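You operate a simulated robot arm through the tools that you are given. There is no shell and no other tool. Be economical: measure what you need, move in short steps, check, and stop when the job is done.

The job below is to be done with a simulated robot arm. You get a single attempt, and the scene is never put back.

Task
Put things in order on the sideboard. At the end: the cream cloth pad stands where the small gold tin stood; the red block stands where the green bell stood; the green bell is on the orange tray; the small gold tin is on the white coaster; whatever was shut is shut again. Leave all else as you found it, and nothing knocked over.

Only the result counts: the job must be done as asked and must still hold three seconds after the hand-in. Knocking over, shifting, dropping, spilling or breaking anything else fails it. Flat cloth is picked up by pressing the open fingertips on it (5 to 10 N) and closing them slowly along it; thin cloth reads only 2 to 8 mm in the jaws.

Robot
A 6-joint arm with a two-finger parallel gripper, fixed in place. Base frame: the origin is at the foot of the arm, x ahead of it, y to its left, z up; the work surface is at about z = 800. Readings come in mm, rad, newtons and seconds.
With the tool pointing down near the work surface it reaches from about 240 to 640 mm from the base axis. Its first joint turns from -1.152 to 1.152 rad. Payload 2.7 kg.
The tool frame sits at the grasp point between the pads (the TCP): z along the fingers, y along the line on which they close. The tips reach 23 mm beyond it. Largest opening 94 mm; finger width 38, thickness 10; the body of the gripper, 54 by 96 mm, starts 39 mm behind the TCP.
Orientation is told as [roll, pitch, yaw] about the base's x, y, z axes, in that order, counted from this pose: with the fingers straight down and closing along the base's y, the tool's x points along the base's -x, its y along +y and its z along -z.

Tools
- The arm moves only by the tool nudge_tool. Its argument "increments" is a list of rows, each a list of 7 numbers: the turn, a rotation vector about the tool's x, y, z in degrees, then the shift along the tool's x, y, z in mm, then the gripper command, from -1 (fully open) to 1 (shut), values between in proportion. In form: [[ax, ay, az, x, y, z, hand], ...]. A call has 1 to 10 rows; each row shifts and turns the commanded pose from where the row before left it, along the tool's axes as they then stand. A row lasts 0.2 s, in which the tool goes at most 50 mm and 0.15 rad; a call with a longer step from one row to the next is refused whole, and so is a gripper value outside its range. A pose out of reach is approached as far as the arm can. The call stops where the force on the tool passes 40 N (or 10 N more than at its start, if that is more) or the arm is blocked; 0.2 s more then pass. The fingers move at their own pace (about 45 mm/s each) and stop on an object; they squeeze with about 33 N. The grip force told is the motor's: it shows also when the fingers shut on nothing. Time passes only in rows, and 0.2 s behind the last, so rows that do not move let the fingers close. The reply holds the time, the measured pose of the TCP, the force on the tool along the base axes, the opening and the grip force, in the units named above and with some noise.
- Cameras (640 x 400 px; columns grow to the right, rows downward): "scene" is fixed at [86.4, -456.9, 1403]; the picture's right is [0.70, -0.71, 0.00], its down [-0.44, -0.44, -0.78] and it looks along [0.56, 0.55, -0.62] (base axes); focal length 369 px, centre (320, 200). "wrist" rides on the gripper at [86, 16, -75] in the tool frame; the picture's right is [-0.18, 0.98, 0.00], its down [-0.58, -0.11, -0.81] and it looks along [-0.79, -0.15, 0.59] (tool axes); focal length 243 px, centre (320, 200). There is no depth. A picture from a camera that has moved, and an enlarged one, comes with that camera's place and axes in the base frame and with its lens. The place of the scene camera against the robot may be out by one fixed shift of up to 25 mm in any direction.
- snapshot(camera): a new picture of that camera. It takes no simulated time.
- zoom(camera, box): a new picture of the part [left, top, right, bottom] of that camera's present view, enlarged. It takes no simulated time.
- finish_job(): hands the job in; it is judged then, once.

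Go step by step. Nothing tells you positions but the pictures and the camera data: compare them with the known pose of the tool, close in by small moves and look again before you grip or let go. The budget is 120 turns and 64 pictures, counting those below and the enlarged ones. Unless the task says otherwise, let go and move clear before handing in, and close with one line.

The tools are called after "Emit:" as name(argument=value, ...) on one line, values as JSON. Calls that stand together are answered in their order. nudge_tool: Moves the arm, as the interface text tells. Its arguments: {"type":"object","properties":{"increments":{"type":"array","items":{"type":"array","items":{"type":"number"}}}},"required":["increments"]} The other tools are called the same way: snapshot (camera) takes a picture; zoom (camera, box) takes an enlarged picture of a part of a camera's view; finish_job () hands the job in.

At the start:

```text
clock: 0.0
tool_pos: [365.4, 49.9, 1109.4]
orientation: [0.0, 0.001, 0.0]
wrist_force: [1.2, 0.2, -0.4]
gripper_width: 94.1
grip_force: 0.0
```

scene: 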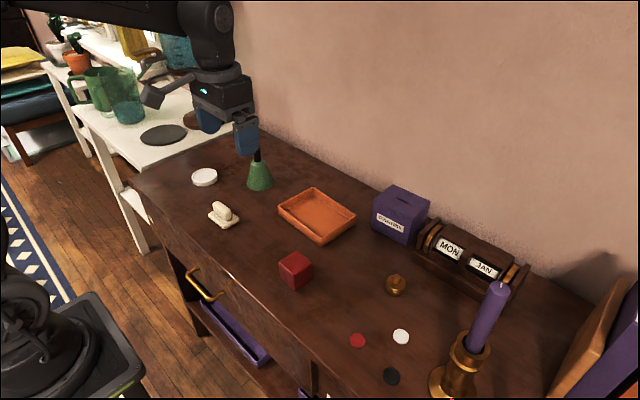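
wrist: 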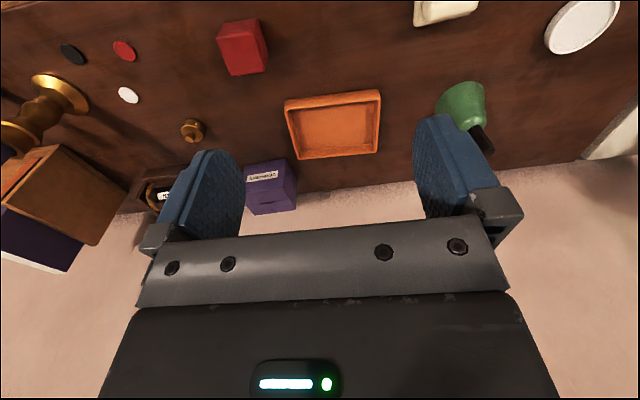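

I'll look more closely at the objects on the sideboard before I measure anything.

Emit:
zoom(camera="scene", box=[160, 130, 360, 255])

Emit:
zoom(camera="scene", box=[260, 230, 500, 380])

Emit:
zoom(camera="scene", box=[120, 220, 340, 398])

```text
3.20 times, centred on (260, 192) of scene
camera zoom: at [86.4, -456.9, 1403.0], right [0.7, -0.71, 0.0], down [-0.44, -0.44, -0.78], along [0.56, 0.55, -0.62], focal length 1180 px, centre (512, 224)
```

zoom: 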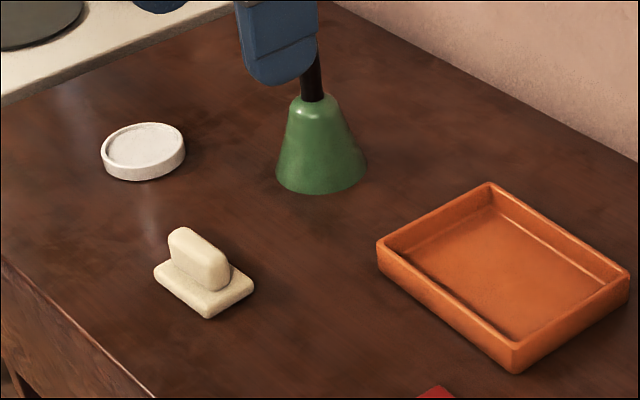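

```text
2.67 times, centred on (380, 305) of scene
camera zoom: at [86.4, -456.9, 1403.0], right [0.7, -0.71, 0.0], down [-0.44, -0.44, -0.78], along [0.56, 0.55, -0.62], focal length 983 px, centre (160, -80)
```

zoom: 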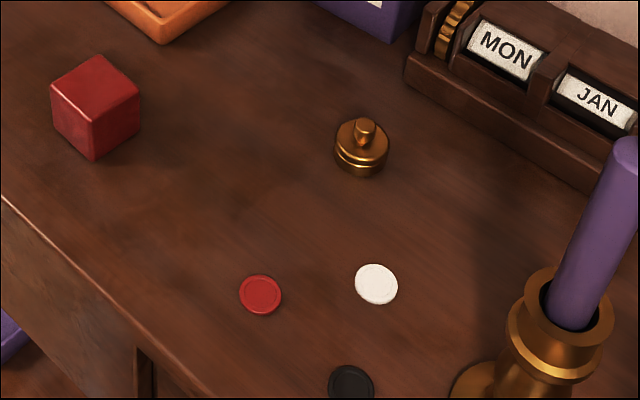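

```text
2.25 times, centred on (230, 309) of scene
camera zoom: at [86.4, -456.9, 1403.0], right [0.7, -0.71, 0.0], down [-0.44, -0.44, -0.78], along [0.56, 0.55, -0.62], focal length 828 px, centre (522, -45)
```

zoom: 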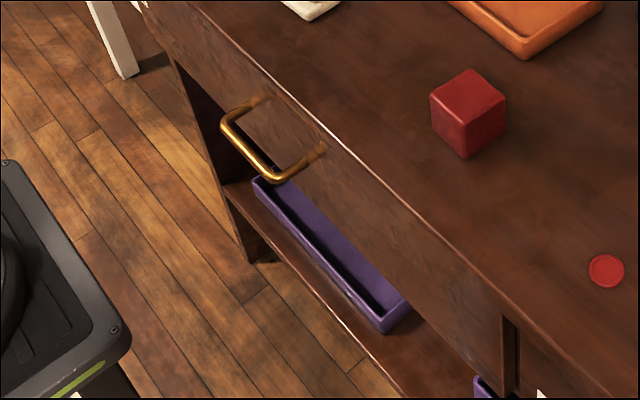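

The pad, bell, coaster, tray, block and tin are all on top of the sideboard, so the drawers can stay shut. I'll move the wrist camera over the left half and measure the bell, pad and coaster from closer.

Emit:
nudge_tool(increments=[[0, 0, 0, 10, 40, 0, -1], [0, 0, 0, 10, 40, 0, -1], [0, 0, 0, 10, 40, 0, -1], [0, 0, 0, 10, 40, 30, -1], [0, 0, 0, 10, 20, 40, -1], [0, 0, 0, 0, 0, 0, -1]])

Emit:
snapshot(camera="wrist")

Emit:
snapshot(camera="scene")

```text
refused: row 4 steps farther than a row can; nothing moved
```

```text
58 pictures are left
camera wrist: at [277.2, 67.4, 1184.4], right [0.18, 0.98, 0.0], down [0.58, -0.11, 0.81], along [0.79, -0.15, -0.59], focal length 243 px, centre (320, 200)
```

wrist: 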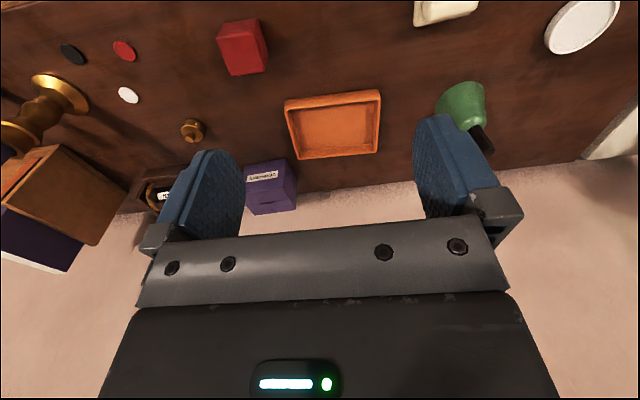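

```text
57 pictures are left
```

scene: 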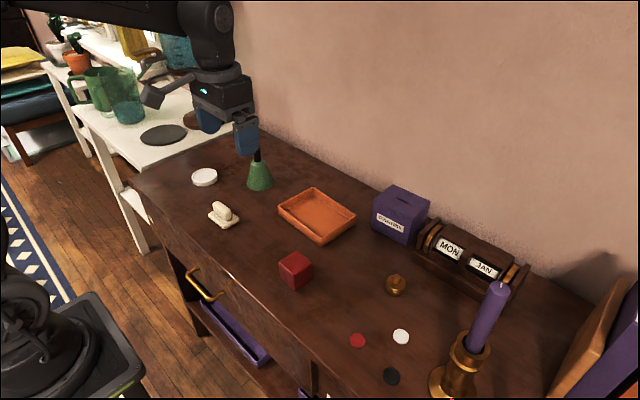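

One row in that call was too long, so I'm repeating the move with smaller steps.

Emit:
nudge_tool(increments=[[0, 0, 0, 10, 40, 0, -1], [0, 0, 0, 10, 40, 0, -1], [0, 0, 0, 10, 40, 0, -1], [0, 0, 0, 10, 30, 30, -1], [0, 0, 0, 10, 20, 40, -1], [0, 0, 0, 0, 0, 0, -1]])

Emit:
snapshot(camera="wrist")

```text
clock: 1.4
tool_pos: [313.9, 219.0, 1036.8]
orientation: [0.001, 0.002, 0.001]
wrist_force: [0.0, -0.2, -0.8]
gripper_width: 94.1
grip_force: 0.2
```

```text
56 pictures are left
camera wrist: at [226.4, 236.6, 1111.1], right [0.18, 0.98, 0.0], down [0.58, -0.11, 0.81], along [0.79, -0.15, -0.59], focal length 243 px, centre (320, 200)
```

wrist: 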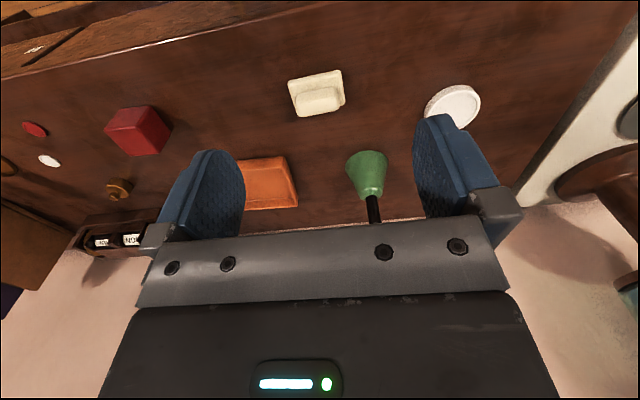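

The bell reads about (540, 257) with its handle top near z 927. The pad is at about (395, 200) and the coaster at (457, 387). I'll move above the bell handle and check alignment before going down.

Emit:
nudge_tool(increments=[[0, 0, 0, -38, 6.3, 6, -1], [0, 0, 0, -38, 6.3, 6, -1], [0, 0, 0, -38, 6.3, 6, -1], [0, 0, 0, -38, 6.3, 6, -1], [0, 0, 0, -38, 6.3, 6, -1], [0, 0, 0, -36, 6.5, 6, -1], [0, 0, 0, 0, 0, 0, -1], [0, 0, 0, 0, 0, 0, -1]])

Emit:
snapshot(camera="wrist")

Emit:
zoom(camera="scene", box=[200, 60, 360, 200])

```text
clock: 3.2
tool_pos: [539.9, 256.8, 1004.0]
orientation: [0.0, 0.0, 0.0]
wrist_force: [0.8, 0.8, -0.3]
gripper_width: 94.0
grip_force: 0.0
```

```text
55 pictures are left
camera wrist: at [452.6, 274.1, 1078.2], right [0.18, 0.98, 0.0], down [0.58, -0.11, 0.81], along [0.79, -0.15, -0.59], focal length 243 px, centre (320, 200)
```

wrist: 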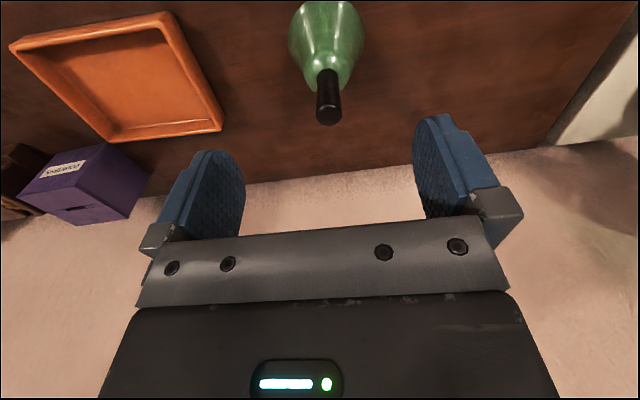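

```text
2.86 times, centred on (280, 130) of scene
camera zoom: at [86.4, -456.9, 1403.0], right [0.7, -0.71, 0.0], down [-0.44, -0.44, -0.78], along [0.56, 0.55, -0.62], focal length 1053 px, centre (434, 400)
```

zoom: 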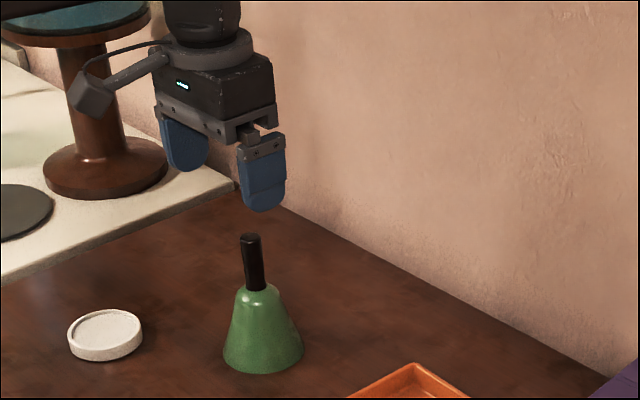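

The handle axis comes out near (547, 261), spanning z 880 to 942. I'll centre on it and go down with the fingers either side of the handle, then look.

Emit:
nudge_tool(increments=[[0, 0, 0, -7, 5, 0, -1], [0, 0, 0, 0, 0, 30, -1], [0, 0, 0, 0, 0, 30, -1], [0, 0, 0, 0, 0, 24, -1], [0, 0, 0, 0, 0, 0, -1], [0, 0, 0, 0, 0, 0, -1]])

Emit:
snapshot(camera="wrist")

```text
clock: 4.6
tool_pos: [547.5, 262.2, 918.9]
orientation: [0.001, 0.001, 0.0]
wrist_force: [0.2, -0.4, 0.1]
gripper_width: 93.9
grip_force: 0.1
```

```text
53 pictures are left
camera wrist: at [460.2, 279.7, 993.8], right [0.18, 0.98, 0.0], down [0.58, -0.11, 0.81], along [0.79, -0.15, -0.59], focal length 243 px, centre (320, 200)
```

wrist: 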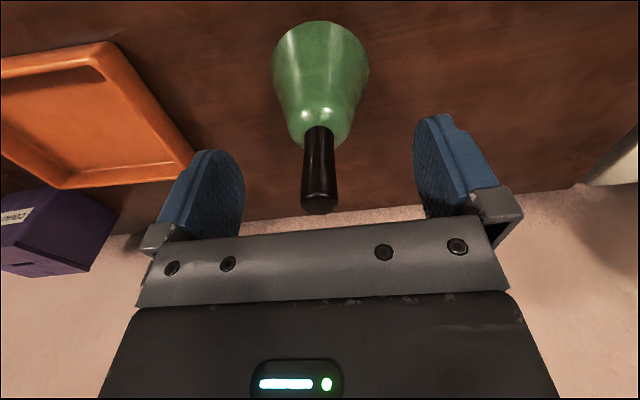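

The handle is well centred between the fingers. I'll lower a little more and close.

Emit:
nudge_tool(increments=[[0, 0, 0, 0, 0, 8, -1], [0, 0, 0, 0, 0, 0, 0.2], [0, 0, 0, 0, 0, 0, 0.5], [0, 0, 0, 0, 0, 0, 1], [0, 0, 0, 0, 0, 0, 1], [0, 0, 0, 0, 0, 0, 1], [0, 0, 0, 0, 0, 0, 1]])

```text
clock: 6.2
tool_pos: [548.1, 261.8, 911.9]
orientation: [0.0, 0.0, 0.0]
wrist_force: [-0.2, -0.4, 0.0]
gripper_width: 19.4
grip_force: 32.9
```

The bell is gripped, and its axis is at about (548, 262), which is where the block will go later. I'll lift straight up and look for the tray.

Emit:
nudge_tool(increments=[[0, 0, 0, 0, 0, -15, 1], [0, 0, 0, 0, 0, -30, 1], [0, 0, 0, 0, 0, -30, 1], [0, 0, 0, 0, -25, 0, 1], [0, 0, 0, 0, -40, 0, 1], [0, 0, 0, 0, -40, 0, 1], [0, 0, 0, 0, -25, 0, 1], [0, 0, 0, 0, 0, 0, 1], [0, 0, 0, 0, 0, 0, 1]])

Emit:
snapshot(camera="wrist")

Emit:
snapshot(camera="scene")

```text
clock: 8.2
tool_pos: [546.8, 132.8, 985.1]
orientation: [-0.001, 0.001, 0.0]
wrist_force: [0.2, 0.4, -1.0]
gripper_width: 19.9
grip_force: 32.2
```

```text
52 pictures are left
camera wrist: at [459.6, 149.5, 1060.1], right [0.18, 0.98, 0.0], down [0.58, -0.11, 0.81], along [0.79, -0.15, -0.59], focal length 243 px, centre (320, 200)
```

wrist: 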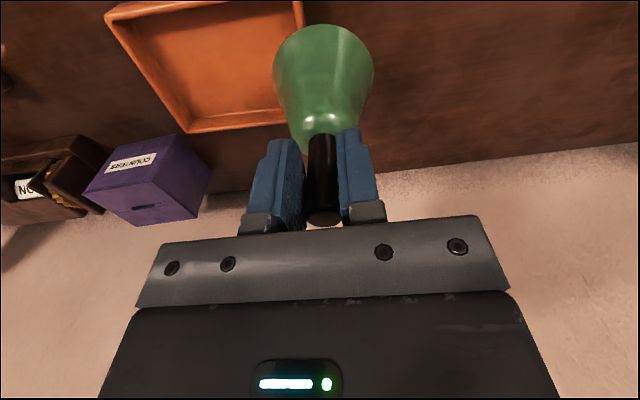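

```text
51 pictures are left
```

scene: 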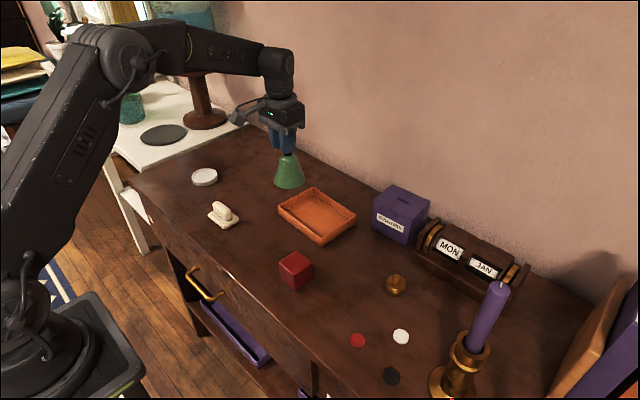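

The tray centre comes out at about (556, 42). I'll carry the bell over it at this height and check.

Emit:
nudge_tool(increments=[[0, 0, 0, -3, -30, 0, 1], [0, 0, 0, -3, -35, 0, 1], [0, 0, 0, -3, -26, 0, 1], [0, 0, 0, 0, 0, 0, 1], [0, 0, 0, 0, 0, 0, 1]])

Emit:
snapshot(camera="wrist")

Emit:
zoom(camera="scene", box=[240, 130, 400, 250])

```text
clock: 9.4
tool_pos: [557.8, 42.7, 986.1]
orientation: [0.0, 0.0, 0.0]
wrist_force: [1.0, -0.1, -1.0]
gripper_width: 19.6
grip_force: 33.0
```

```text
50 pictures are left
camera wrist: at [469.5, 59.8, 1061.2], right [0.18, 0.98, 0.0], down [0.58, -0.11, 0.81], along [0.79, -0.15, -0.59], focal length 243 px, centre (320, 200)
```

wrist: 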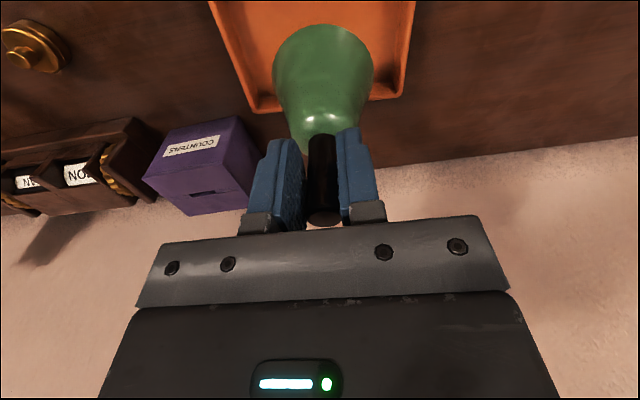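

```text
3.33 times, centred on (320, 190) of scene
camera zoom: at [86.4, -456.9, 1403.0], right [0.7, -0.71, 0.0], down [-0.44, -0.44, -0.78], along [0.56, 0.55, -0.62], focal length 1229 px, centre (320, 233)
```

zoom: 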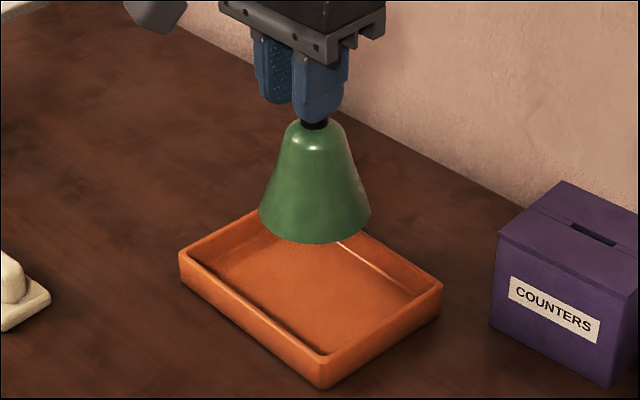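

The bell is over the middle of the tray, with clearance all round. I'll lower it until it touches the tray floor.

Emit:
nudge_tool(increments=[[0, 0, 0, 0, 0, 25, 1], [0, 0, 0, 0, 0, 25, 1], [0, 0, 0, 0, 0, 8, 1], [0, 0, 0, 0, 0, 2, 1], [0, 0, 0, 0, 0, 0, 1]])

Emit:
zoom(camera="scene", box=[240, 130, 400, 250])

```text
clock: 10.6
tool_pos: [557.8, 42.2, 925.9]
orientation: [-0.001, -0.001, -0.001]
wrist_force: [0.3, 0.2, -1.0]
gripper_width: 19.7
grip_force: 32.9
```

```text
3.33 times, centred on (320, 190) of scene
camera zoom: at [86.4, -456.9, 1403.0], right [0.7, -0.71, 0.0], down [-0.44, -0.44, -0.78], along [0.56, 0.55, -0.62], focal length 1229 px, centre (320, 233)
```

zoom: 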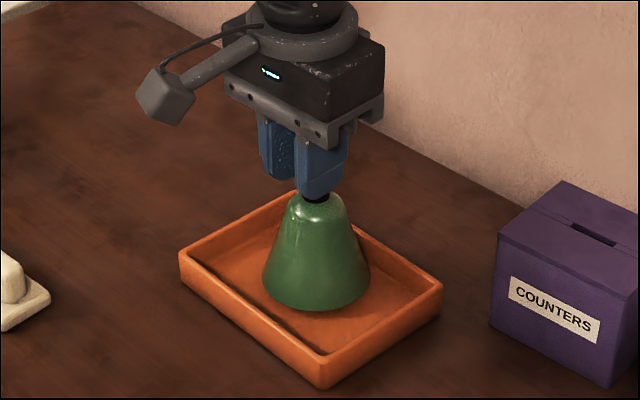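

The bell is inside the rim. I'll go down in fine steps until the force shows contact.

Emit:
nudge_tool(increments=[[0, 0, 0, 0, 0, 2, 1], [0, 0, 0, 0, 0, 2, 1], [0, 0, 0, 0, 0, 1.5, 1], [0, 0, 0, 0, 0, 0, 1]])

```text
clock: 11.6
tool_pos: [557.9, 42.5, 921.0]
orientation: [0.0, 0.001, -0.001]
wrist_force: [-0.7, 0.0, -0.9]
gripper_width: 19.8
grip_force: 33.0
```

Emit:
nudge_tool(increments=[[0, 0, 0, 0, 0, 1, 1], [0, 0, 0, 0, 0, 1, 1], [0, 0, 0, 0, 0, 1, 1], [0, 0, 0, 0, 0, 0, 1]])

```text
clock: 12.6
tool_pos: [557.2, 42.9, 918.8]
orientation: [0.0, 0.001, 0.0]
wrist_force: [-0.1, 0.1, -1.5]
gripper_width: 19.4
grip_force: 33.0
```

Emit:
nudge_tool(increments=[[0, 0, 0, 0, 0, 1, 1], [0, 0, 0, 0, 0, 1, 1], [0, 0, 0, 0, 0, 0, 1]])

```text
clock: 13.4
tool_pos: [557.4, 42.3, 917.6]
orientation: [-0.001, -0.001, 0.0]
wrist_force: [-4.6, 1.1, 12.9]
gripper_width: 19.6
grip_force: 33.1
```

The force shows the bell has touched the tray floor. I'll ease off slightly, open the fingers and rise.

Emit:
nudge_tool(increments=[[0, 0, 0, 0, 0, -1, 1], [0, 0, 0, 0, 0, 0, 0.4], [0, 0, 0, 0, 0, 0, 0.2], [0, 0, 0, 0, 0, 0, -0.2], [0, 0, 0, 0, 0, -20, -0.2], [0, 0, 0, 0, 0, -40, -0.2], [0, 0, 0, 0, 0, -40, -0.5], [0, 0, 0, 0, 0, 0, -1]])

Emit:
zoom(camera="scene", box=[240, 130, 400, 250])

```text
clock: 15.2
tool_pos: [555.8, 41.1, 1016.6]
orientation: [0.0, 0.0, -0.001]
wrist_force: [0.1, -0.5, 0.5]
gripper_width: 94.2
grip_force: 0.0
```

```text
3.33 times, centred on (320, 190) of scene
camera zoom: at [86.3, -456.9, 1403.0], right [0.7, -0.71, 0.0], down [-0.44, -0.44, -0.78], along [0.56, 0.55, -0.62], focal length 1229 px, centre (320, 233)
```

zoom: 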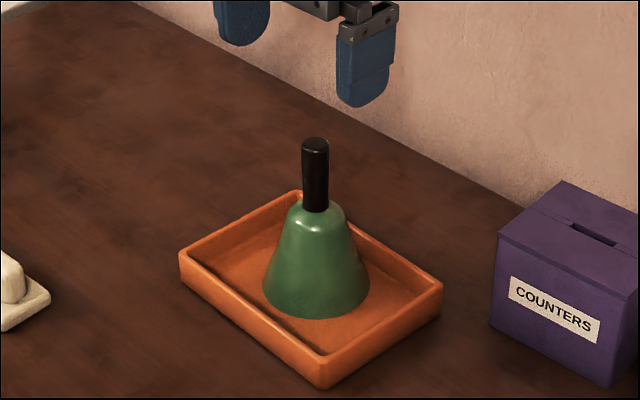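

The bell is standing free in the tray. Next is the red block, so I'll pull back to view it and the tin.

Emit:
nudge_tool(increments=[[0, 0, 0, 40, -18, 0, -1], [0, 0, 0, 40, -18, 0, -1], [0, 0, 0, 40, -18, 0, -1], [0, 0, 0, 40, -18, 0, -1], [0, 0, 0, 40, -18, 10, -1], [0, 0, 0, 36, -20, 10, -1], [0, 0, 0, 0, 0, 0, -1]])

Emit:
snapshot(camera="wrist")

```text
clock: 16.8
tool_pos: [319.5, -67.8, 998.9]
orientation: [-0.001, 0.0, 0.0]
wrist_force: [-0.1, 0.0, -0.7]
gripper_width: 93.9
grip_force: 0.1
```

```text
46 pictures are left
camera wrist: at [231.3, -51.1, 1072.4], right [0.18, 0.98, 0.0], down [0.58, -0.11, 0.81], along [0.79, -0.15, -0.59], focal length 243 px, centre (320, 200)
```

wrist: 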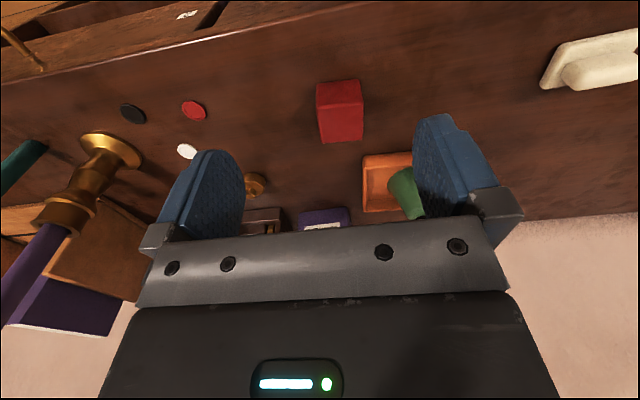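

Emit:
zoom(camera="wrist", box=[290, 60, 390, 160])

Emit:
zoom(camera="scene", box=[260, 235, 340, 305])

```text
4.00 times, centred on (340, 110) of wrist
camera zoom: at [231.3, -51.1, 1072.4], right [0.18, 0.98, 0.0], down [0.58, -0.11, 0.81], along [0.79, -0.15, -0.59], focal length 970 px, centre (240, 560)
```

zoom: 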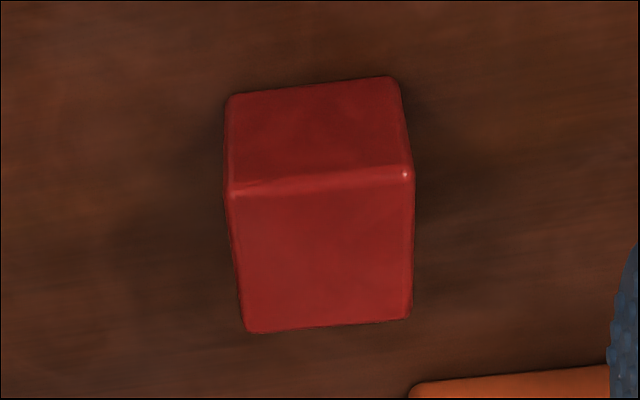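

```text
5.71 times, centred on (300, 270) of scene
camera zoom: at [86.3, -456.9, 1403.0], right [0.7, -0.71, 0.0], down [-0.44, -0.44, -0.78], along [0.56, 0.55, -0.62], focal length 2106 px, centre (434, -200)
```

zoom: 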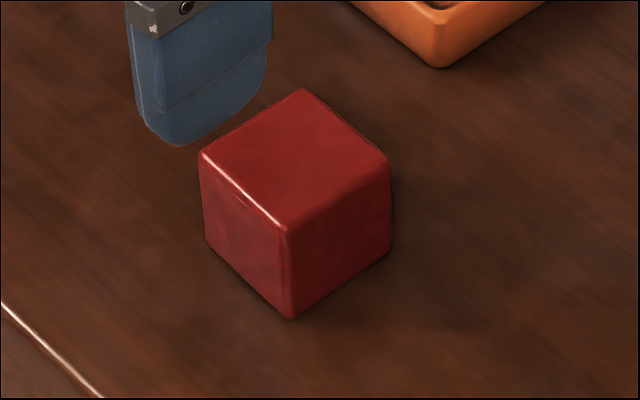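

The red block is about 48 mm across, centred near (397, -59) and turned about -4°. I'll move above it with the matching turn and check.

Emit:
nudge_tool(increments=[[0, 0, 0, -30, 3, 20, -1], [0, 0, 0, -30, 3, 30, -1], [0, 0, 0, -18, 3, 35, -1], [0, 0, 4.3, 0, 0, 0, -1], [0, 0, 0, 0, 0, 0, -1]])

Emit:
snapshot(camera="wrist")

```text
clock: 18.0
tool_pos: [400.1, -58.4, 912.1]
orientation: [0.0, 0.0, -0.075]
wrist_force: [-0.6, -0.4, -0.2]
gripper_width: 93.8
grip_force: 0.0
```

```text
43 pictures are left
camera wrist: at [313.9, -35.5, 986.8], right [0.26, 0.97, 0.0], down [0.57, -0.15, 0.81], along [0.78, -0.21, -0.59], focal length 243 px, centre (320, 200)
```

wrist: 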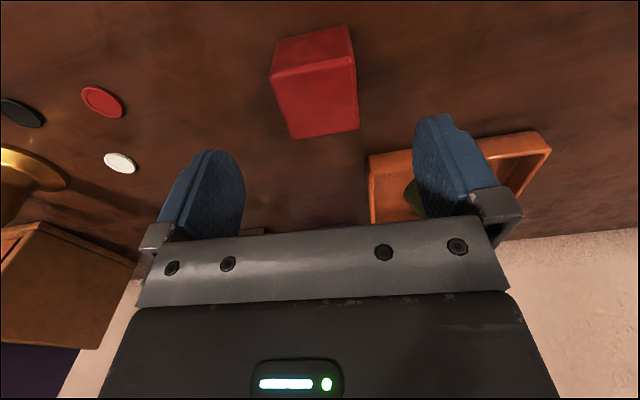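

The block centre is at (397, -58), right under the tool. I'll go down and grip it.

Emit:
nudge_tool(increments=[[0, 0, 0, 2, 0, 30, -1], [0, 0, 0, 0, 0, 30, -1], [0, 0, 0, 0, 0, 20, -1], [0, 0, 0, 0, 0, 0, -1]])

Emit:
snapshot(camera="wrist")

```text
clock: 19.0
tool_pos: [398.4, -58.7, 831.4]
orientation: [0.0, 0.001, -0.076]
wrist_force: [-0.9, 1.3, 0.2]
gripper_width: 94.1
grip_force: 0.0
```

```text
42 pictures are left
camera wrist: at [312.3, -35.5, 906.2], right [0.26, 0.97, 0.0], down [0.57, -0.15, 0.81], along [0.78, -0.21, -0.59], focal length 243 px, centre (320, 200)
```

wrist: 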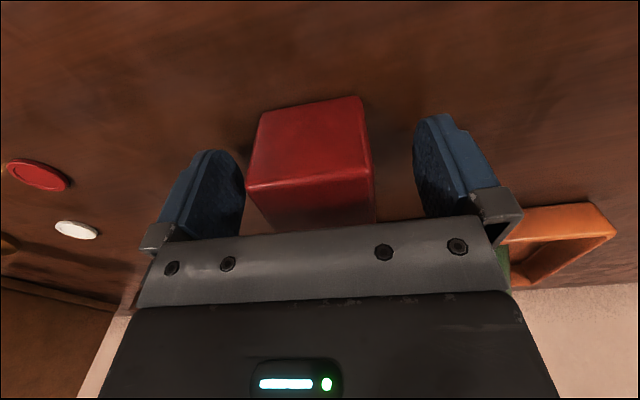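

Emit:
nudge_tool(increments=[[0, 0, 0, 0, 0, 0, -0.2], [0, 0, 0, 0, 0, 0, 0.2], [0, 0, 0, 0, 0, 0, 0.5], [0, 0, 0, 0, 0, 0, 1], [0, 0, 0, 0, 0, 0, 1], [0, 0, 0, 0, 0, 0, 1]])

```text
clock: 20.4
tool_pos: [398.7, -58.6, 831.5]
orientation: [-0.001, 0.001, -0.076]
wrist_force: [0.4, 0.6, 0.7]
gripper_width: 49.5
grip_force: 32.8
```

The block is held at 49.5 mm. I'll lift it and carry it around the front of the tray to the bell's old spot.

Emit:
nudge_tool(increments=[[0, 0, 0, 0, 0, -20, 1], [0, 0, 0, 0, 0, -40, 1], [0, 0, -4.3, 0, 0, -40, 1], [0, 0, 0, 0, 40, 0, 1], [0, 0, 0, 0, 45, 0, 1], [0, 0, 0, 0, 45, 0, 1], [0, 0, 0, 0, 45, 0, 1], [0, 0, 0, 0, 45, 0, 1], [0, 0, 0, 0, 40, 0, 1], [0, 0, 0, 0, 0, 0, 1]])

Emit:
nudge_tool(increments=[[0, 0, 0, -40, 30, 0, 1], [0, 0, 0, -40, 30, 0, 1], [0, 0, 0, -40, 0, 0, 1], [0, 0, 0, -29.5, 0.5, 0, 1], [0, 0, 0, 0, 0, 0, 1], [0, 0, 0, 0, 0, 0, 1]])

Emit:
snapshot(camera="wrist")

```text
clock: 22.6
tool_pos: [397.8, 205.6, 932.5]
orientation: [-0.001, 0.0, 0.001]
wrist_force: [-0.6, 0.4, -0.5]
gripper_width: 49.8
grip_force: 33.1
```

```text
clock: 24.0
tool_pos: [547.7, 262.6, 931.5]
orientation: [0.0, -0.001, 0.001]
wrist_force: [-0.3, 0.0, -1.5]
gripper_width: 49.3
grip_force: 33.1
```

```text
41 pictures are left
camera wrist: at [458.9, 279.7, 1005.7], right [0.18, 0.98, 0.0], down [0.58, -0.11, 0.81], along [0.79, -0.15, -0.59], focal length 243 px, centre (320, 200)
```

wrist: 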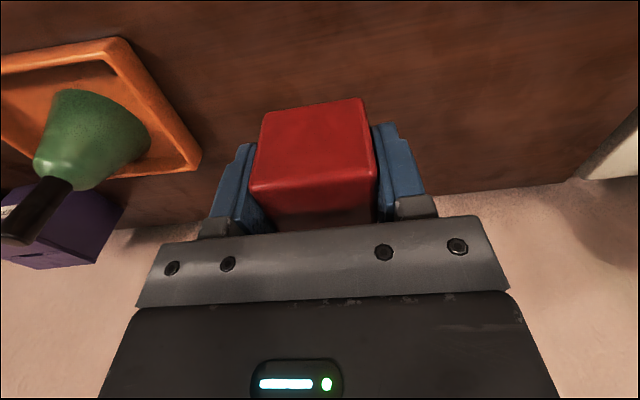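

Directly above the bell's old spot. I'll lower the block onto the table.

Emit:
nudge_tool(increments=[[0, 0, 0, 0, 0, 35, 1], [0, 0, 0, 0, 0, 35, 1], [0, 0, 0, 0, 0, 22, 1], [0, 0, 0, 0, 0, 4, 1], [0, 0, 0, 0, 0, 2, 1], [0, 0, 0, 0, 0, 0, 1]])

```text
clock: 25.4
tool_pos: [546.7, 262.6, 833.5]
orientation: [0.001, -0.001, -0.001]
wrist_force: [-0.4, -0.2, -0.4]
gripper_width: 49.4
grip_force: 33.7
```

Emit:
nudge_tool(increments=[[0, 0, 0, -1, 0, 1, 1], [0, 0, 0, 0, 0, 1, 1], [0, 0, 0, 0, 0, 0.7, 1], [0, 0, 0, 0, 0, 0, 1]])

```text
clock: 26.4
tool_pos: [549.3, 262.0, 831.5]
orientation: [0.002, 0.002, 0.0]
wrist_force: [-2.0, -1.6, 4.6]
gripper_width: 49.7
grip_force: 32.8
```

It has touched down, so I'll release and rise straight up.

Emit:
nudge_tool(increments=[[0, 0, 0, 0, 0, 0, -0.2], [0, 0, 0, 0, 0, 0, -0.6], [0, 0, 0, 0, 0, 0, -1], [0, 0, 0, 0, 0, 0, -1], [0, 0, 0, 0, 0, -30, -1], [0, 0, 0, 0, 0, -40, -1], [0, 0, 0, 0, 0, -40, -1], [0, 0, 0, 0, 0, 0, -1]])

Emit:
snapshot(camera="wrist")

Emit:
snapshot(camera="scene")

```text
clock: 28.2
tool_pos: [545.7, 263.0, 941.0]
orientation: [0.0, -0.001, 0.001]
wrist_force: [0.5, -0.1, -0.2]
gripper_width: 94.0
grip_force: 0.1
```

```text
40 pictures are left
camera wrist: at [458.5, 279.5, 1014.9], right [0.18, 0.98, 0.0], down [0.58, -0.11, 0.81], along [0.79, -0.15, -0.59], focal length 243 px, centre (320, 200)
```

wrist: 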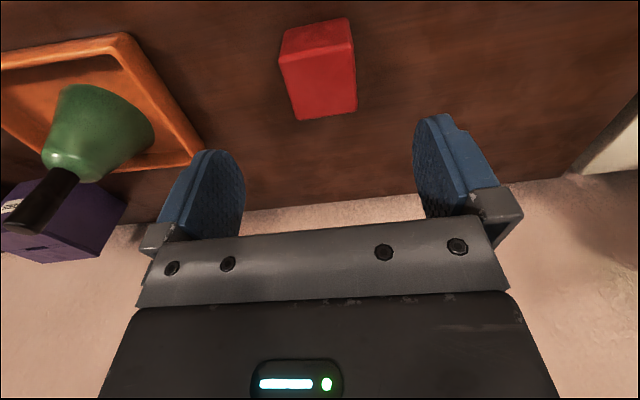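

```text
39 pictures are left
```

scene: 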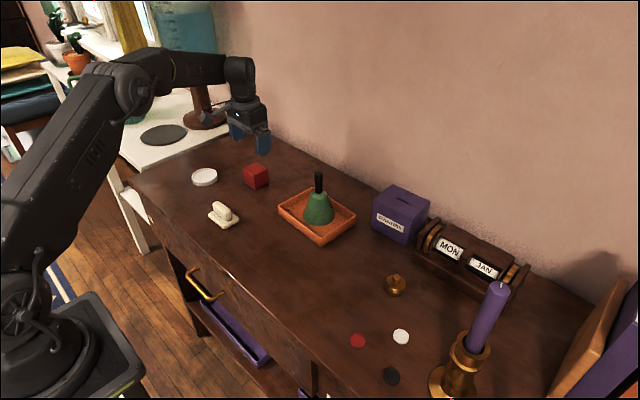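

The block stands where the bell was, at about (547, 264). Next is the gold tin, so I'll swing to the right side at a safe height.

Emit:
nudge_tool(increments=[[0, 0, 0, 35, -10, -30, -1], [0, 0, 0, 35, -20, -25, -1], [0, 0, 0, 35, -30, 0, -1], [0, 0, 0, 35, -30, 0, -1], [0, 0, 0, 15, -45, 0, -1], [0, 0, 0, 0, -48, 0, -1], [0, 0, 0, 0, -48, 0, -1], [0, 0, 0, 0, -48, 0, -1], [0, 0, 0, 0, -48, 0, -1], [0, 0, 0, 0, -48, 0, -1]])

Emit:
nudge_tool(increments=[[0, 0, 0, 0, -45, 10, -1], [0, 0, 0, 0, -30, 30, -1], [0, 0, 0, 0, 0, 0, -1]])

Emit:
snapshot(camera="wrist")

```text
clock: 30.4
tool_pos: [390.9, -114.1, 994.3]
orientation: [0.0, -0.001, 0.001]
wrist_force: [0.1, -0.4, -0.8]
gripper_width: 94.0
grip_force: 0.0
```

```text
clock: 31.2
tool_pos: [390.0, -187.0, 955.3]
orientation: [-0.001, -0.001, -0.001]
wrist_force: [-0.1, -0.2, 0.3]
gripper_width: 93.9
grip_force: 0.0
```

```text
38 pictures are left
camera wrist: at [302.2, -170.8, 1029.7], right [0.18, 0.98, 0.0], down [0.58, -0.11, 0.81], along [0.79, -0.15, -0.59], focal length 243 px, centre (320, 200)
```

wrist: 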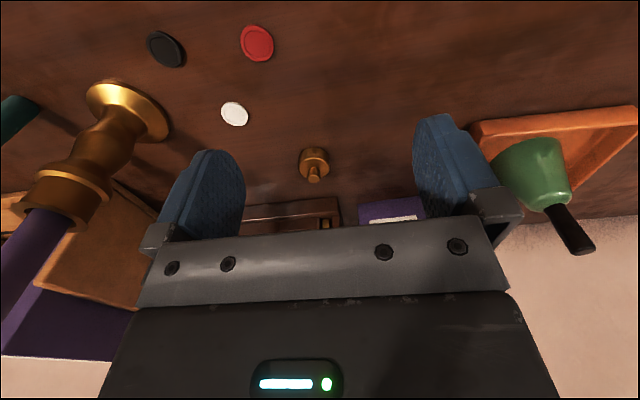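

Emit:
zoom(camera="wrist", box=[280, 130, 350, 200])

Emit:
zoom(camera="scene", box=[370, 260, 420, 310])

```text
5.71 times, centred on (315, 165) of wrist
camera zoom: at [302.2, -170.8, 1029.7], right [0.18, 0.98, 0.0], down [0.58, -0.11, 0.81], along [0.79, -0.15, -0.59], focal length 1386 px, centre (349, 400)
```

zoom: 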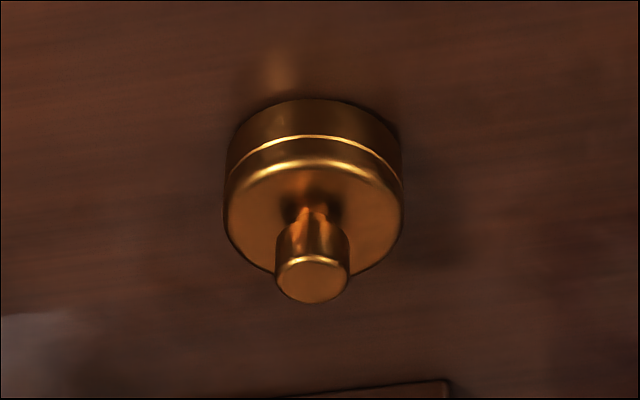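

```text
8.00 times, centred on (395, 285) of scene
camera zoom: at [86.3, -457.0, 1403.0], right [0.7, -0.71, 0.0], down [-0.44, -0.44, -0.78], along [0.56, 0.55, -0.62], focal length 2949 px, centre (-280, -480)
```

zoom: 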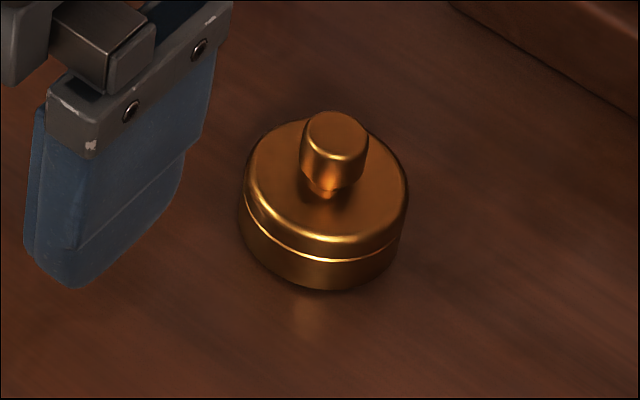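

The tin is about 39 mm across and centred near (519, -220). Its lid seam is at about z 812 and its knob top near z 835. I'll move above it and verify before going down for a low grip on the body.

Emit:
nudge_tool(increments=[[0, 0, 0, -40, -10, 0, -1], [0, 0, 0, -40, -10, 10, -1], [0, 0, 0, -40, -12, 20, -1], [0, 0, 0, -9, 0, 30, -1], [0, 0, 0, 0, 0, 0, -1], [0, 0, 0, 0, 0, 0, -1]])

Emit:
snapshot(camera="wrist")

Emit:
zoom(camera="scene", box=[330, 180, 490, 320])

```text
clock: 32.6
tool_pos: [520.4, -216.2, 895.6]
orientation: [0.0, 0.002, 0.0]
wrist_force: [-0.2, 0.3, 0.1]
gripper_width: 93.9
grip_force: 0.0
```

```text
35 pictures are left
camera wrist: at [432.8, -199.5, 970.4], right [0.18, 0.98, 0.0], down [0.58, -0.11, 0.81], along [0.79, -0.15, -0.59], focal length 243 px, centre (320, 200)
```

wrist: 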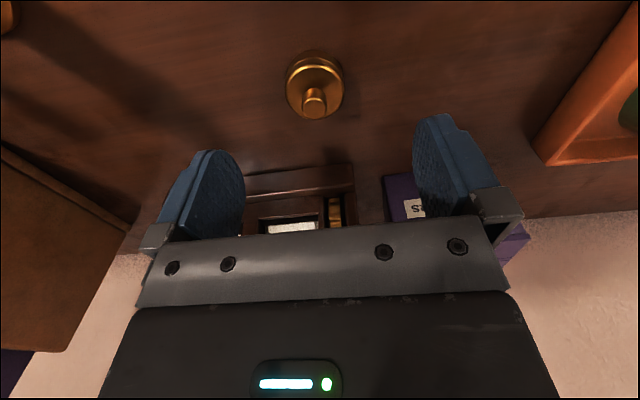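

```text
2.86 times, centred on (410, 250) of scene
camera zoom: at [86.4, -456.9, 1403.0], right [0.7, -0.71, 0.0], down [-0.44, -0.44, -0.78], along [0.56, 0.55, -0.62], focal length 1053 px, centre (63, 57)
```

zoom: 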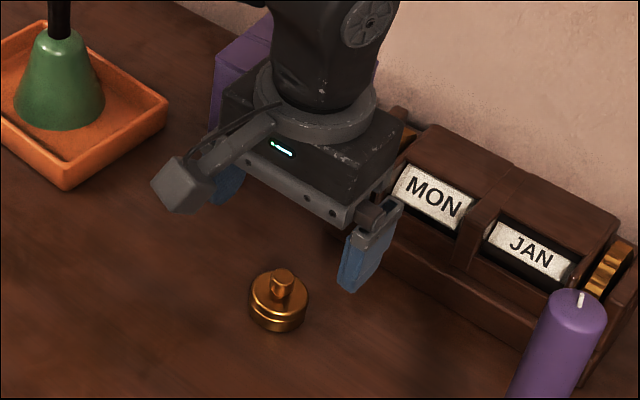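

The tin reads (516, -219) from here. I'll correct and go down to just above gripping height, then look.

Emit:
nudge_tool(increments=[[0, 0, 0, 4, -3, 20, -1], [0, 0, 0, 0, 0, 25, -1], [0, 0, 0, 0, 0, 15, -1], [0, 0, 0, 0, 0, 0, -1], [0, 0, 0, 0, 0, 0, -1]])

Emit:
snapshot(camera="wrist")

```text
clock: 33.8
tool_pos: [516.6, -223.3, 836.3]
orientation: [-0.001, -0.001, 0.0]
wrist_force: [-0.9, 0.0, -0.4]
gripper_width: 93.7
grip_force: 0.0
```

```text
33 pictures are left
camera wrist: at [428.5, -205.8, 911.7], right [0.18, 0.98, 0.0], down [0.58, -0.11, 0.81], along [0.79, -0.15, -0.59], focal length 243 px, centre (320, 200)
```

wrist: 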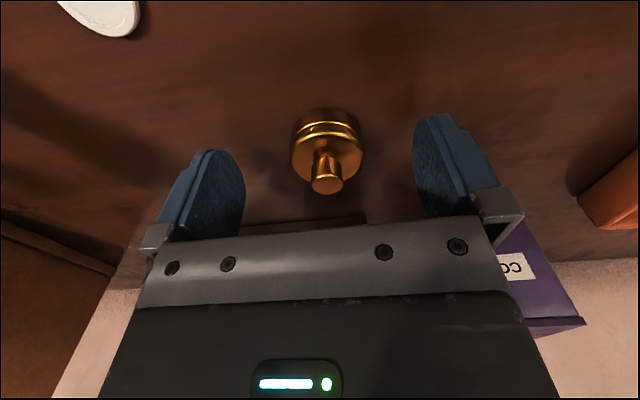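

The tin centre is at about (513, -218.5). I'll centre on it, go down to TCP z 825 and close gently.

Emit:
nudge_tool(increments=[[0, 0, 0, 3.5, 4.5, 0, -1], [0, 0, 0, 0, 0, 6, -1], [0, 0, 0, 0, 0, 5, -1], [0, 0, 0, 0, 0, 0, -1], [0, 0, 0, 0, 0, 0, -1]])

Emit:
snapshot(camera="wrist")

```text
clock: 35.0
tool_pos: [513.8, -219.2, 825.6]
orientation: [0.001, -0.001, 0.003]
wrist_force: [0.2, -0.7, 0.2]
gripper_width: 94.1
grip_force: 0.0
```

```text
32 pictures are left
camera wrist: at [425.7, -201.7, 900.1], right [0.18, 0.98, 0.0], down [0.58, -0.11, 0.81], along [0.79, -0.15, -0.59], focal length 243 px, centre (320, 200)
```

wrist: 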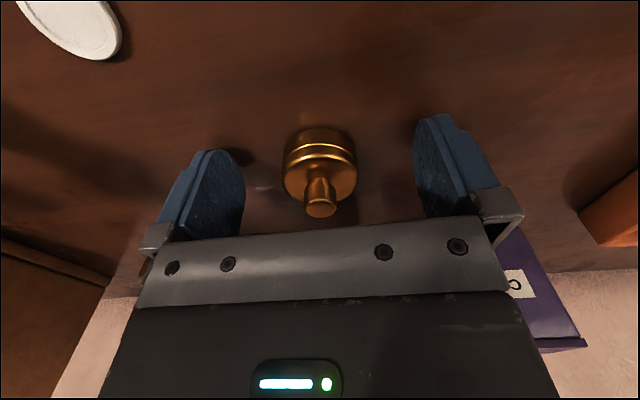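

Emit:
nudge_tool(increments=[[0, 0, 0, 1, 0.7, 0, -0.3], [0, 0, 0, 0, 0, 0, 0], [0, 0, 0, 0, 0, 0, 0.2], [0, 0, 0, 0, 0, 0, 0.5], [0, 0, 0, 0, 0, 0, 1], [0, 0, 0, 0, 0, 0, 1], [0, 0, 0, 0, 0, 0, 1]])

```text
clock: 36.6
tool_pos: [512.4, -217.3, 826.0]
orientation: [0.0, 0.0, 0.001]
wrist_force: [-0.4, 0.7, 1.6]
gripper_width: 38.8
grip_force: 33.3
```

The tin is gripped at 38.8 mm, and its place is about (512, -218). I'll lift a little and check that body and lid come up together.

Emit:
nudge_tool(increments=[[0, 0, 0, 0, 0, -15, 1], [0, 0, 0, 0, 0, -25, 1], [0, 0, 0, 0, 0, 0, 1], [0, 0, 0, 0, 0, 0, 1]])

Emit:
zoom(camera="scene", box=[350, 220, 450, 310])

```text
clock: 37.6
tool_pos: [513.2, -218.2, 866.3]
orientation: [0.001, -0.001, 0.0]
wrist_force: [-0.8, 1.0, -0.3]
gripper_width: 39.1
grip_force: 32.9
```

```text
4.44 times, centred on (400, 265) of scene
camera zoom: at [86.4, -456.9, 1403.0], right [0.7, -0.71, 0.0], down [-0.44, -0.44, -0.78], along [0.56, 0.55, -0.62], focal length 1638 px, centre (-36, -89)
```

zoom: 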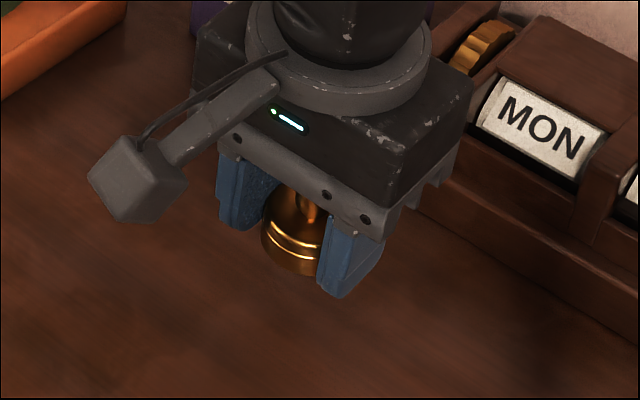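

Lid and body lifted together. I'll carry the tin to the left, passing in front of the tray, toward the coaster.

Emit:
nudge_tool(increments=[[0, 0, 0, 20, 0, -40, 1], [0, 0, 0, 35, 10, -24, 1], [0, 0, 0, 35, 30, 0, 1], [0, 0, 0, 23, 40, 0, 1], [0, 0, 0, 0, 48, 0, 1], [0, 0, 0, 0, 48, 0, 1], [0, 0, 0, 0, 48, 0, 1], [0, 0, 0, 0, 48, 0, 1], [0, 0, 0, 0, 48, 0, 1], [0, 0, 0, 0, 48, 0, 1]])

Emit:
nudge_tool(increments=[[0, 0, 0, 0, 48, 0, 1], [0, 0, 0, 0, 48, 0, 1], [0, 0, 0, -15, 40, 0, 1], [0, 0, 0, -15, 20, 0, 1], [0, 0, 0, 0, 0, 0, 1], [0, 0, 0, 0, 0, 0, 1]])

Emit:
snapshot(camera="wrist")

```text
clock: 39.8
tool_pos: [401.2, 153.1, 929.8]
orientation: [0.0, 0.002, -0.002]
wrist_force: [-0.2, -0.4, -0.6]
gripper_width: 38.9
grip_force: 33.7
```

```text
clock: 41.2
tool_pos: [431.4, 306.5, 930.8]
orientation: [0.001, 0.001, 0.002]
wrist_force: [0.4, -0.6, -1.0]
gripper_width: 39.1
grip_force: 33.4
```

```text
30 pictures are left
camera wrist: at [343.2, 323.6, 1005.7], right [0.18, 0.98, 0.0], down [0.58, -0.11, 0.81], along [0.79, -0.15, -0.59], focal length 243 px, centre (320, 200)
```

wrist: 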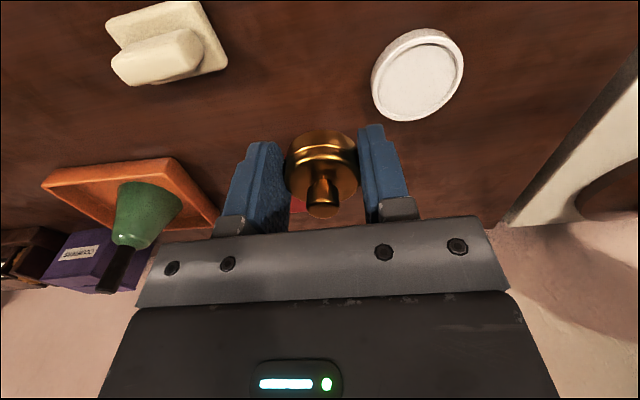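

The coaster centre is confirmed at (458, 386). I'll move over it.

Emit:
nudge_tool(increments=[[0, 0, 0, -10, 35, 0, 1], [0, 0, 0, -10, 35, 0, 1], [0, 0, 0, -6.5, 9.5, 20, 1], [0, 0, 0, 0, 0, 20, 1], [0, 0, 0, 0, 0, 0, 1], [0, 0, 0, 0, 0, 0, 1]])

Emit:
snapshot(camera="wrist")

Emit:
zoom(camera="scene", box=[150, 110, 270, 210])

```text
clock: 42.6
tool_pos: [456.4, 387.7, 889.7]
orientation: [0.0, 0.002, 0.0]
wrist_force: [1.4, -0.6, -1.1]
gripper_width: 38.9
grip_force: 32.7
```

```text
29 pictures are left
camera wrist: at [368.8, 404.0, 965.3], right [0.18, 0.98, 0.0], down [0.58, -0.11, 0.81], along [0.79, -0.15, -0.59], focal length 243 px, centre (320, 200)
```

wrist: 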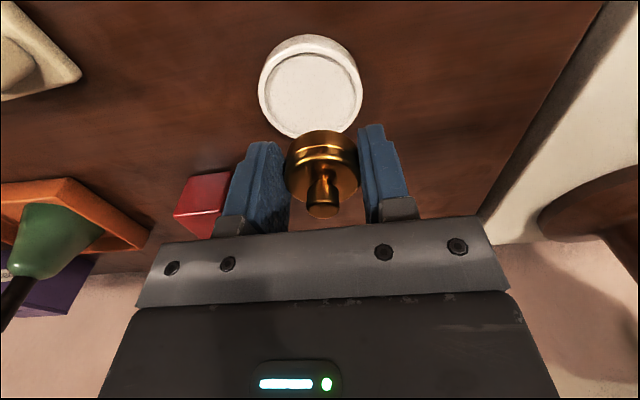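

```text
4.00 times, centred on (210, 160) of scene
camera zoom: at [86.4, -456.9, 1403.0], right [0.7, -0.71, 0.0], down [-0.44, -0.44, -0.78], along [0.56, 0.55, -0.62], focal length 1474 px, centre (760, 360)
```

zoom: 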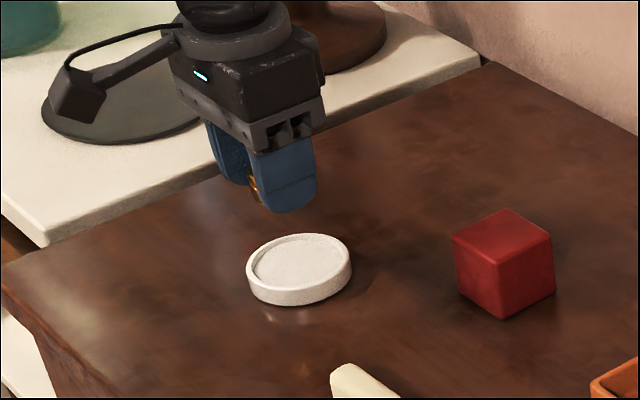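

The coaster recess centre reads about (456, 384.5). I'll shift slightly and go down close to the recess, then look again.

Emit:
nudge_tool(increments=[[0, 0, 0, 0, -3, 20, 1], [0, 0, 0, 0, 0, 20, 1], [0, 0, 0, 0, 0, 8, 1], [0, 0, 0, 0, 0, 0, 1], [0, 0, 0, 0, 0, 0, 1]])

Emit:
snapshot(camera="wrist")

Emit:
zoom(camera="scene", box=[170, 130, 250, 200])

```text
clock: 43.8
tool_pos: [456.3, 384.0, 843.1]
orientation: [0.0, -0.001, 0.0]
wrist_force: [0.7, 0.0, -0.2]
gripper_width: 38.9
grip_force: 33.0
```

```text
27 pictures are left
camera wrist: at [369.3, 400.3, 916.9], right [0.18, 0.98, 0.0], down [0.58, -0.11, 0.81], along [0.79, -0.15, -0.59], focal length 243 px, centre (320, 200)
```

wrist: 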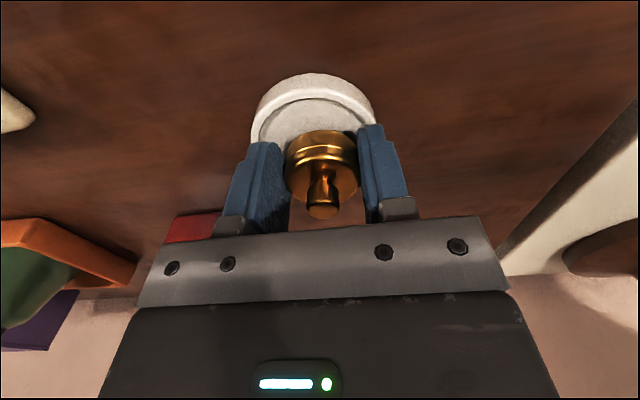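

```text
5.71 times, centred on (210, 165) of scene
camera zoom: at [86.4, -456.9, 1403.0], right [0.7, -0.71, 0.0], down [-0.44, -0.44, -0.78], along [0.56, 0.55, -0.62], focal length 2106 px, centre (949, 400)
```

zoom: 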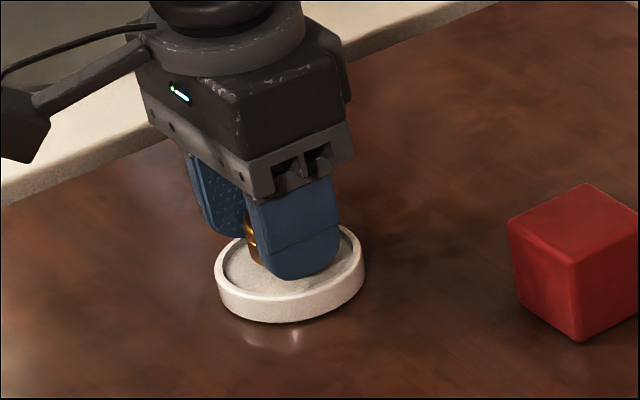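

The tin is aligned with the recess. I'll lower it in fine steps and watch the force.

Emit:
nudge_tool(increments=[[0, 0, 0, -1, -0.5, 4, 1], [0, 0, 0, 0, 0, 2, 1], [0, 0, 0, 0, 0, 1, 1], [0, 0, 0, 0, 0, 0, 1]])

```text
clock: 44.8
tool_pos: [460.0, 383.7, 839.5]
orientation: [0.006, -0.008, 0.001]
wrist_force: [-2.7, -0.4, 33.3]
gripper_width: 39.1
grip_force: 32.7
```

I got contact earlier than expected. I'll back off and look at what's touching.

Emit:
nudge_tool(increments=[[0, 0, 0, 0, 0, -2.5, 1], [0, 0, 0, 0, 0, 0, 1], [0, 0, 0, 0, 0, 0, 1]])

Emit:
zoom(camera="wrist", box=[230, 60, 410, 230])

Emit:
zoom(camera="scene", box=[185, 145, 235, 195])

```text
clock: 45.6
tool_pos: [459.9, 382.0, 838.3]
orientation: [0.003, -0.003, -0.002]
wrist_force: [5.9, 4.2, 18.0]
gripper_width: 38.9
grip_force: 32.8
```

```text
2.35 times, centred on (320, 145) of wrist
camera zoom: at [371.1, 399.7, 913.4], right [0.18, 0.98, 0.0], down [0.58, -0.11, 0.81], along [0.79, -0.15, -0.59], focal length 571 px, centre (320, 329)
```

zoom: 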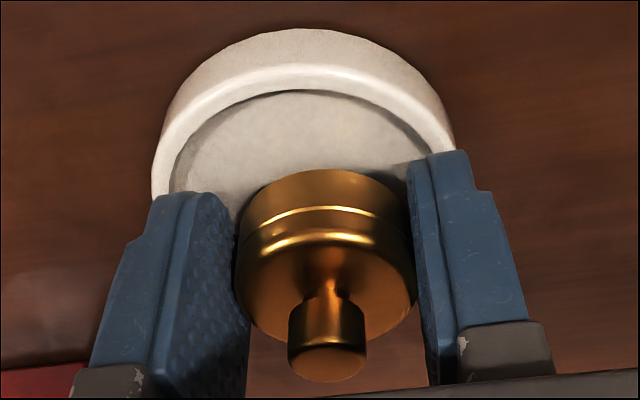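

```text
8.00 times, centred on (210, 170) of scene
camera zoom: at [86.2, -457.1, 1403.0], right [0.7, -0.71, 0.0], down [-0.44, -0.44, -0.78], along [0.56, 0.55, -0.62], focal length 2949 px, centre (1200, 440)
```

zoom: 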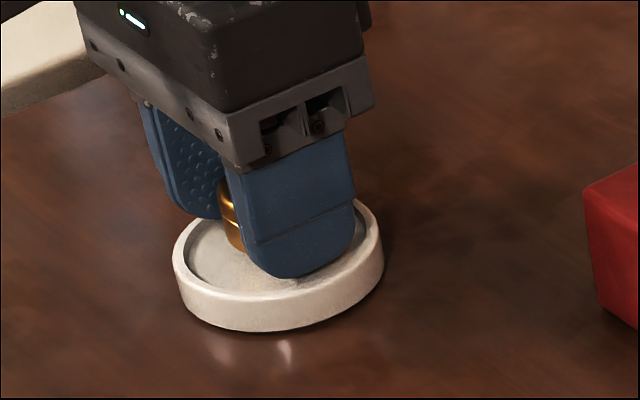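

The fingertips are resting on the coaster rim at about z 815, with the tin only a couple of mm above the recess. I'll unload, centre on about (460, 382) and open a little so the tin settles in.

Emit:
nudge_tool(increments=[[0, 0, 0, 0, 0, -1.5, 1], [0, 0, 0, 0, 0, 0, 1], [0, 0, 0, 0, 0, 0, 1]])

```text
clock: 46.4
tool_pos: [457.1, 382.7, 838.9]
orientation: [0.001, 0.0, 0.0]
wrist_force: [2.6, 0.5, 15.8]
gripper_width: 39.0
grip_force: 33.2
```

Emit:
nudge_tool(increments=[[0, 0, 0, 0, 0, -1, 1], [0, 0, 0, 0, 0, -1, 1], [0, 0, 0, 0, 0, 0, 1], [0, 0, 0, 0, 0, 0, 1]])

```text
clock: 47.4
tool_pos: [456.6, 383.5, 838.6]
orientation: [-0.001, 0.004, 0.0]
wrist_force: [-0.3, -0.4, 1.0]
gripper_width: 38.9
grip_force: 32.2
```

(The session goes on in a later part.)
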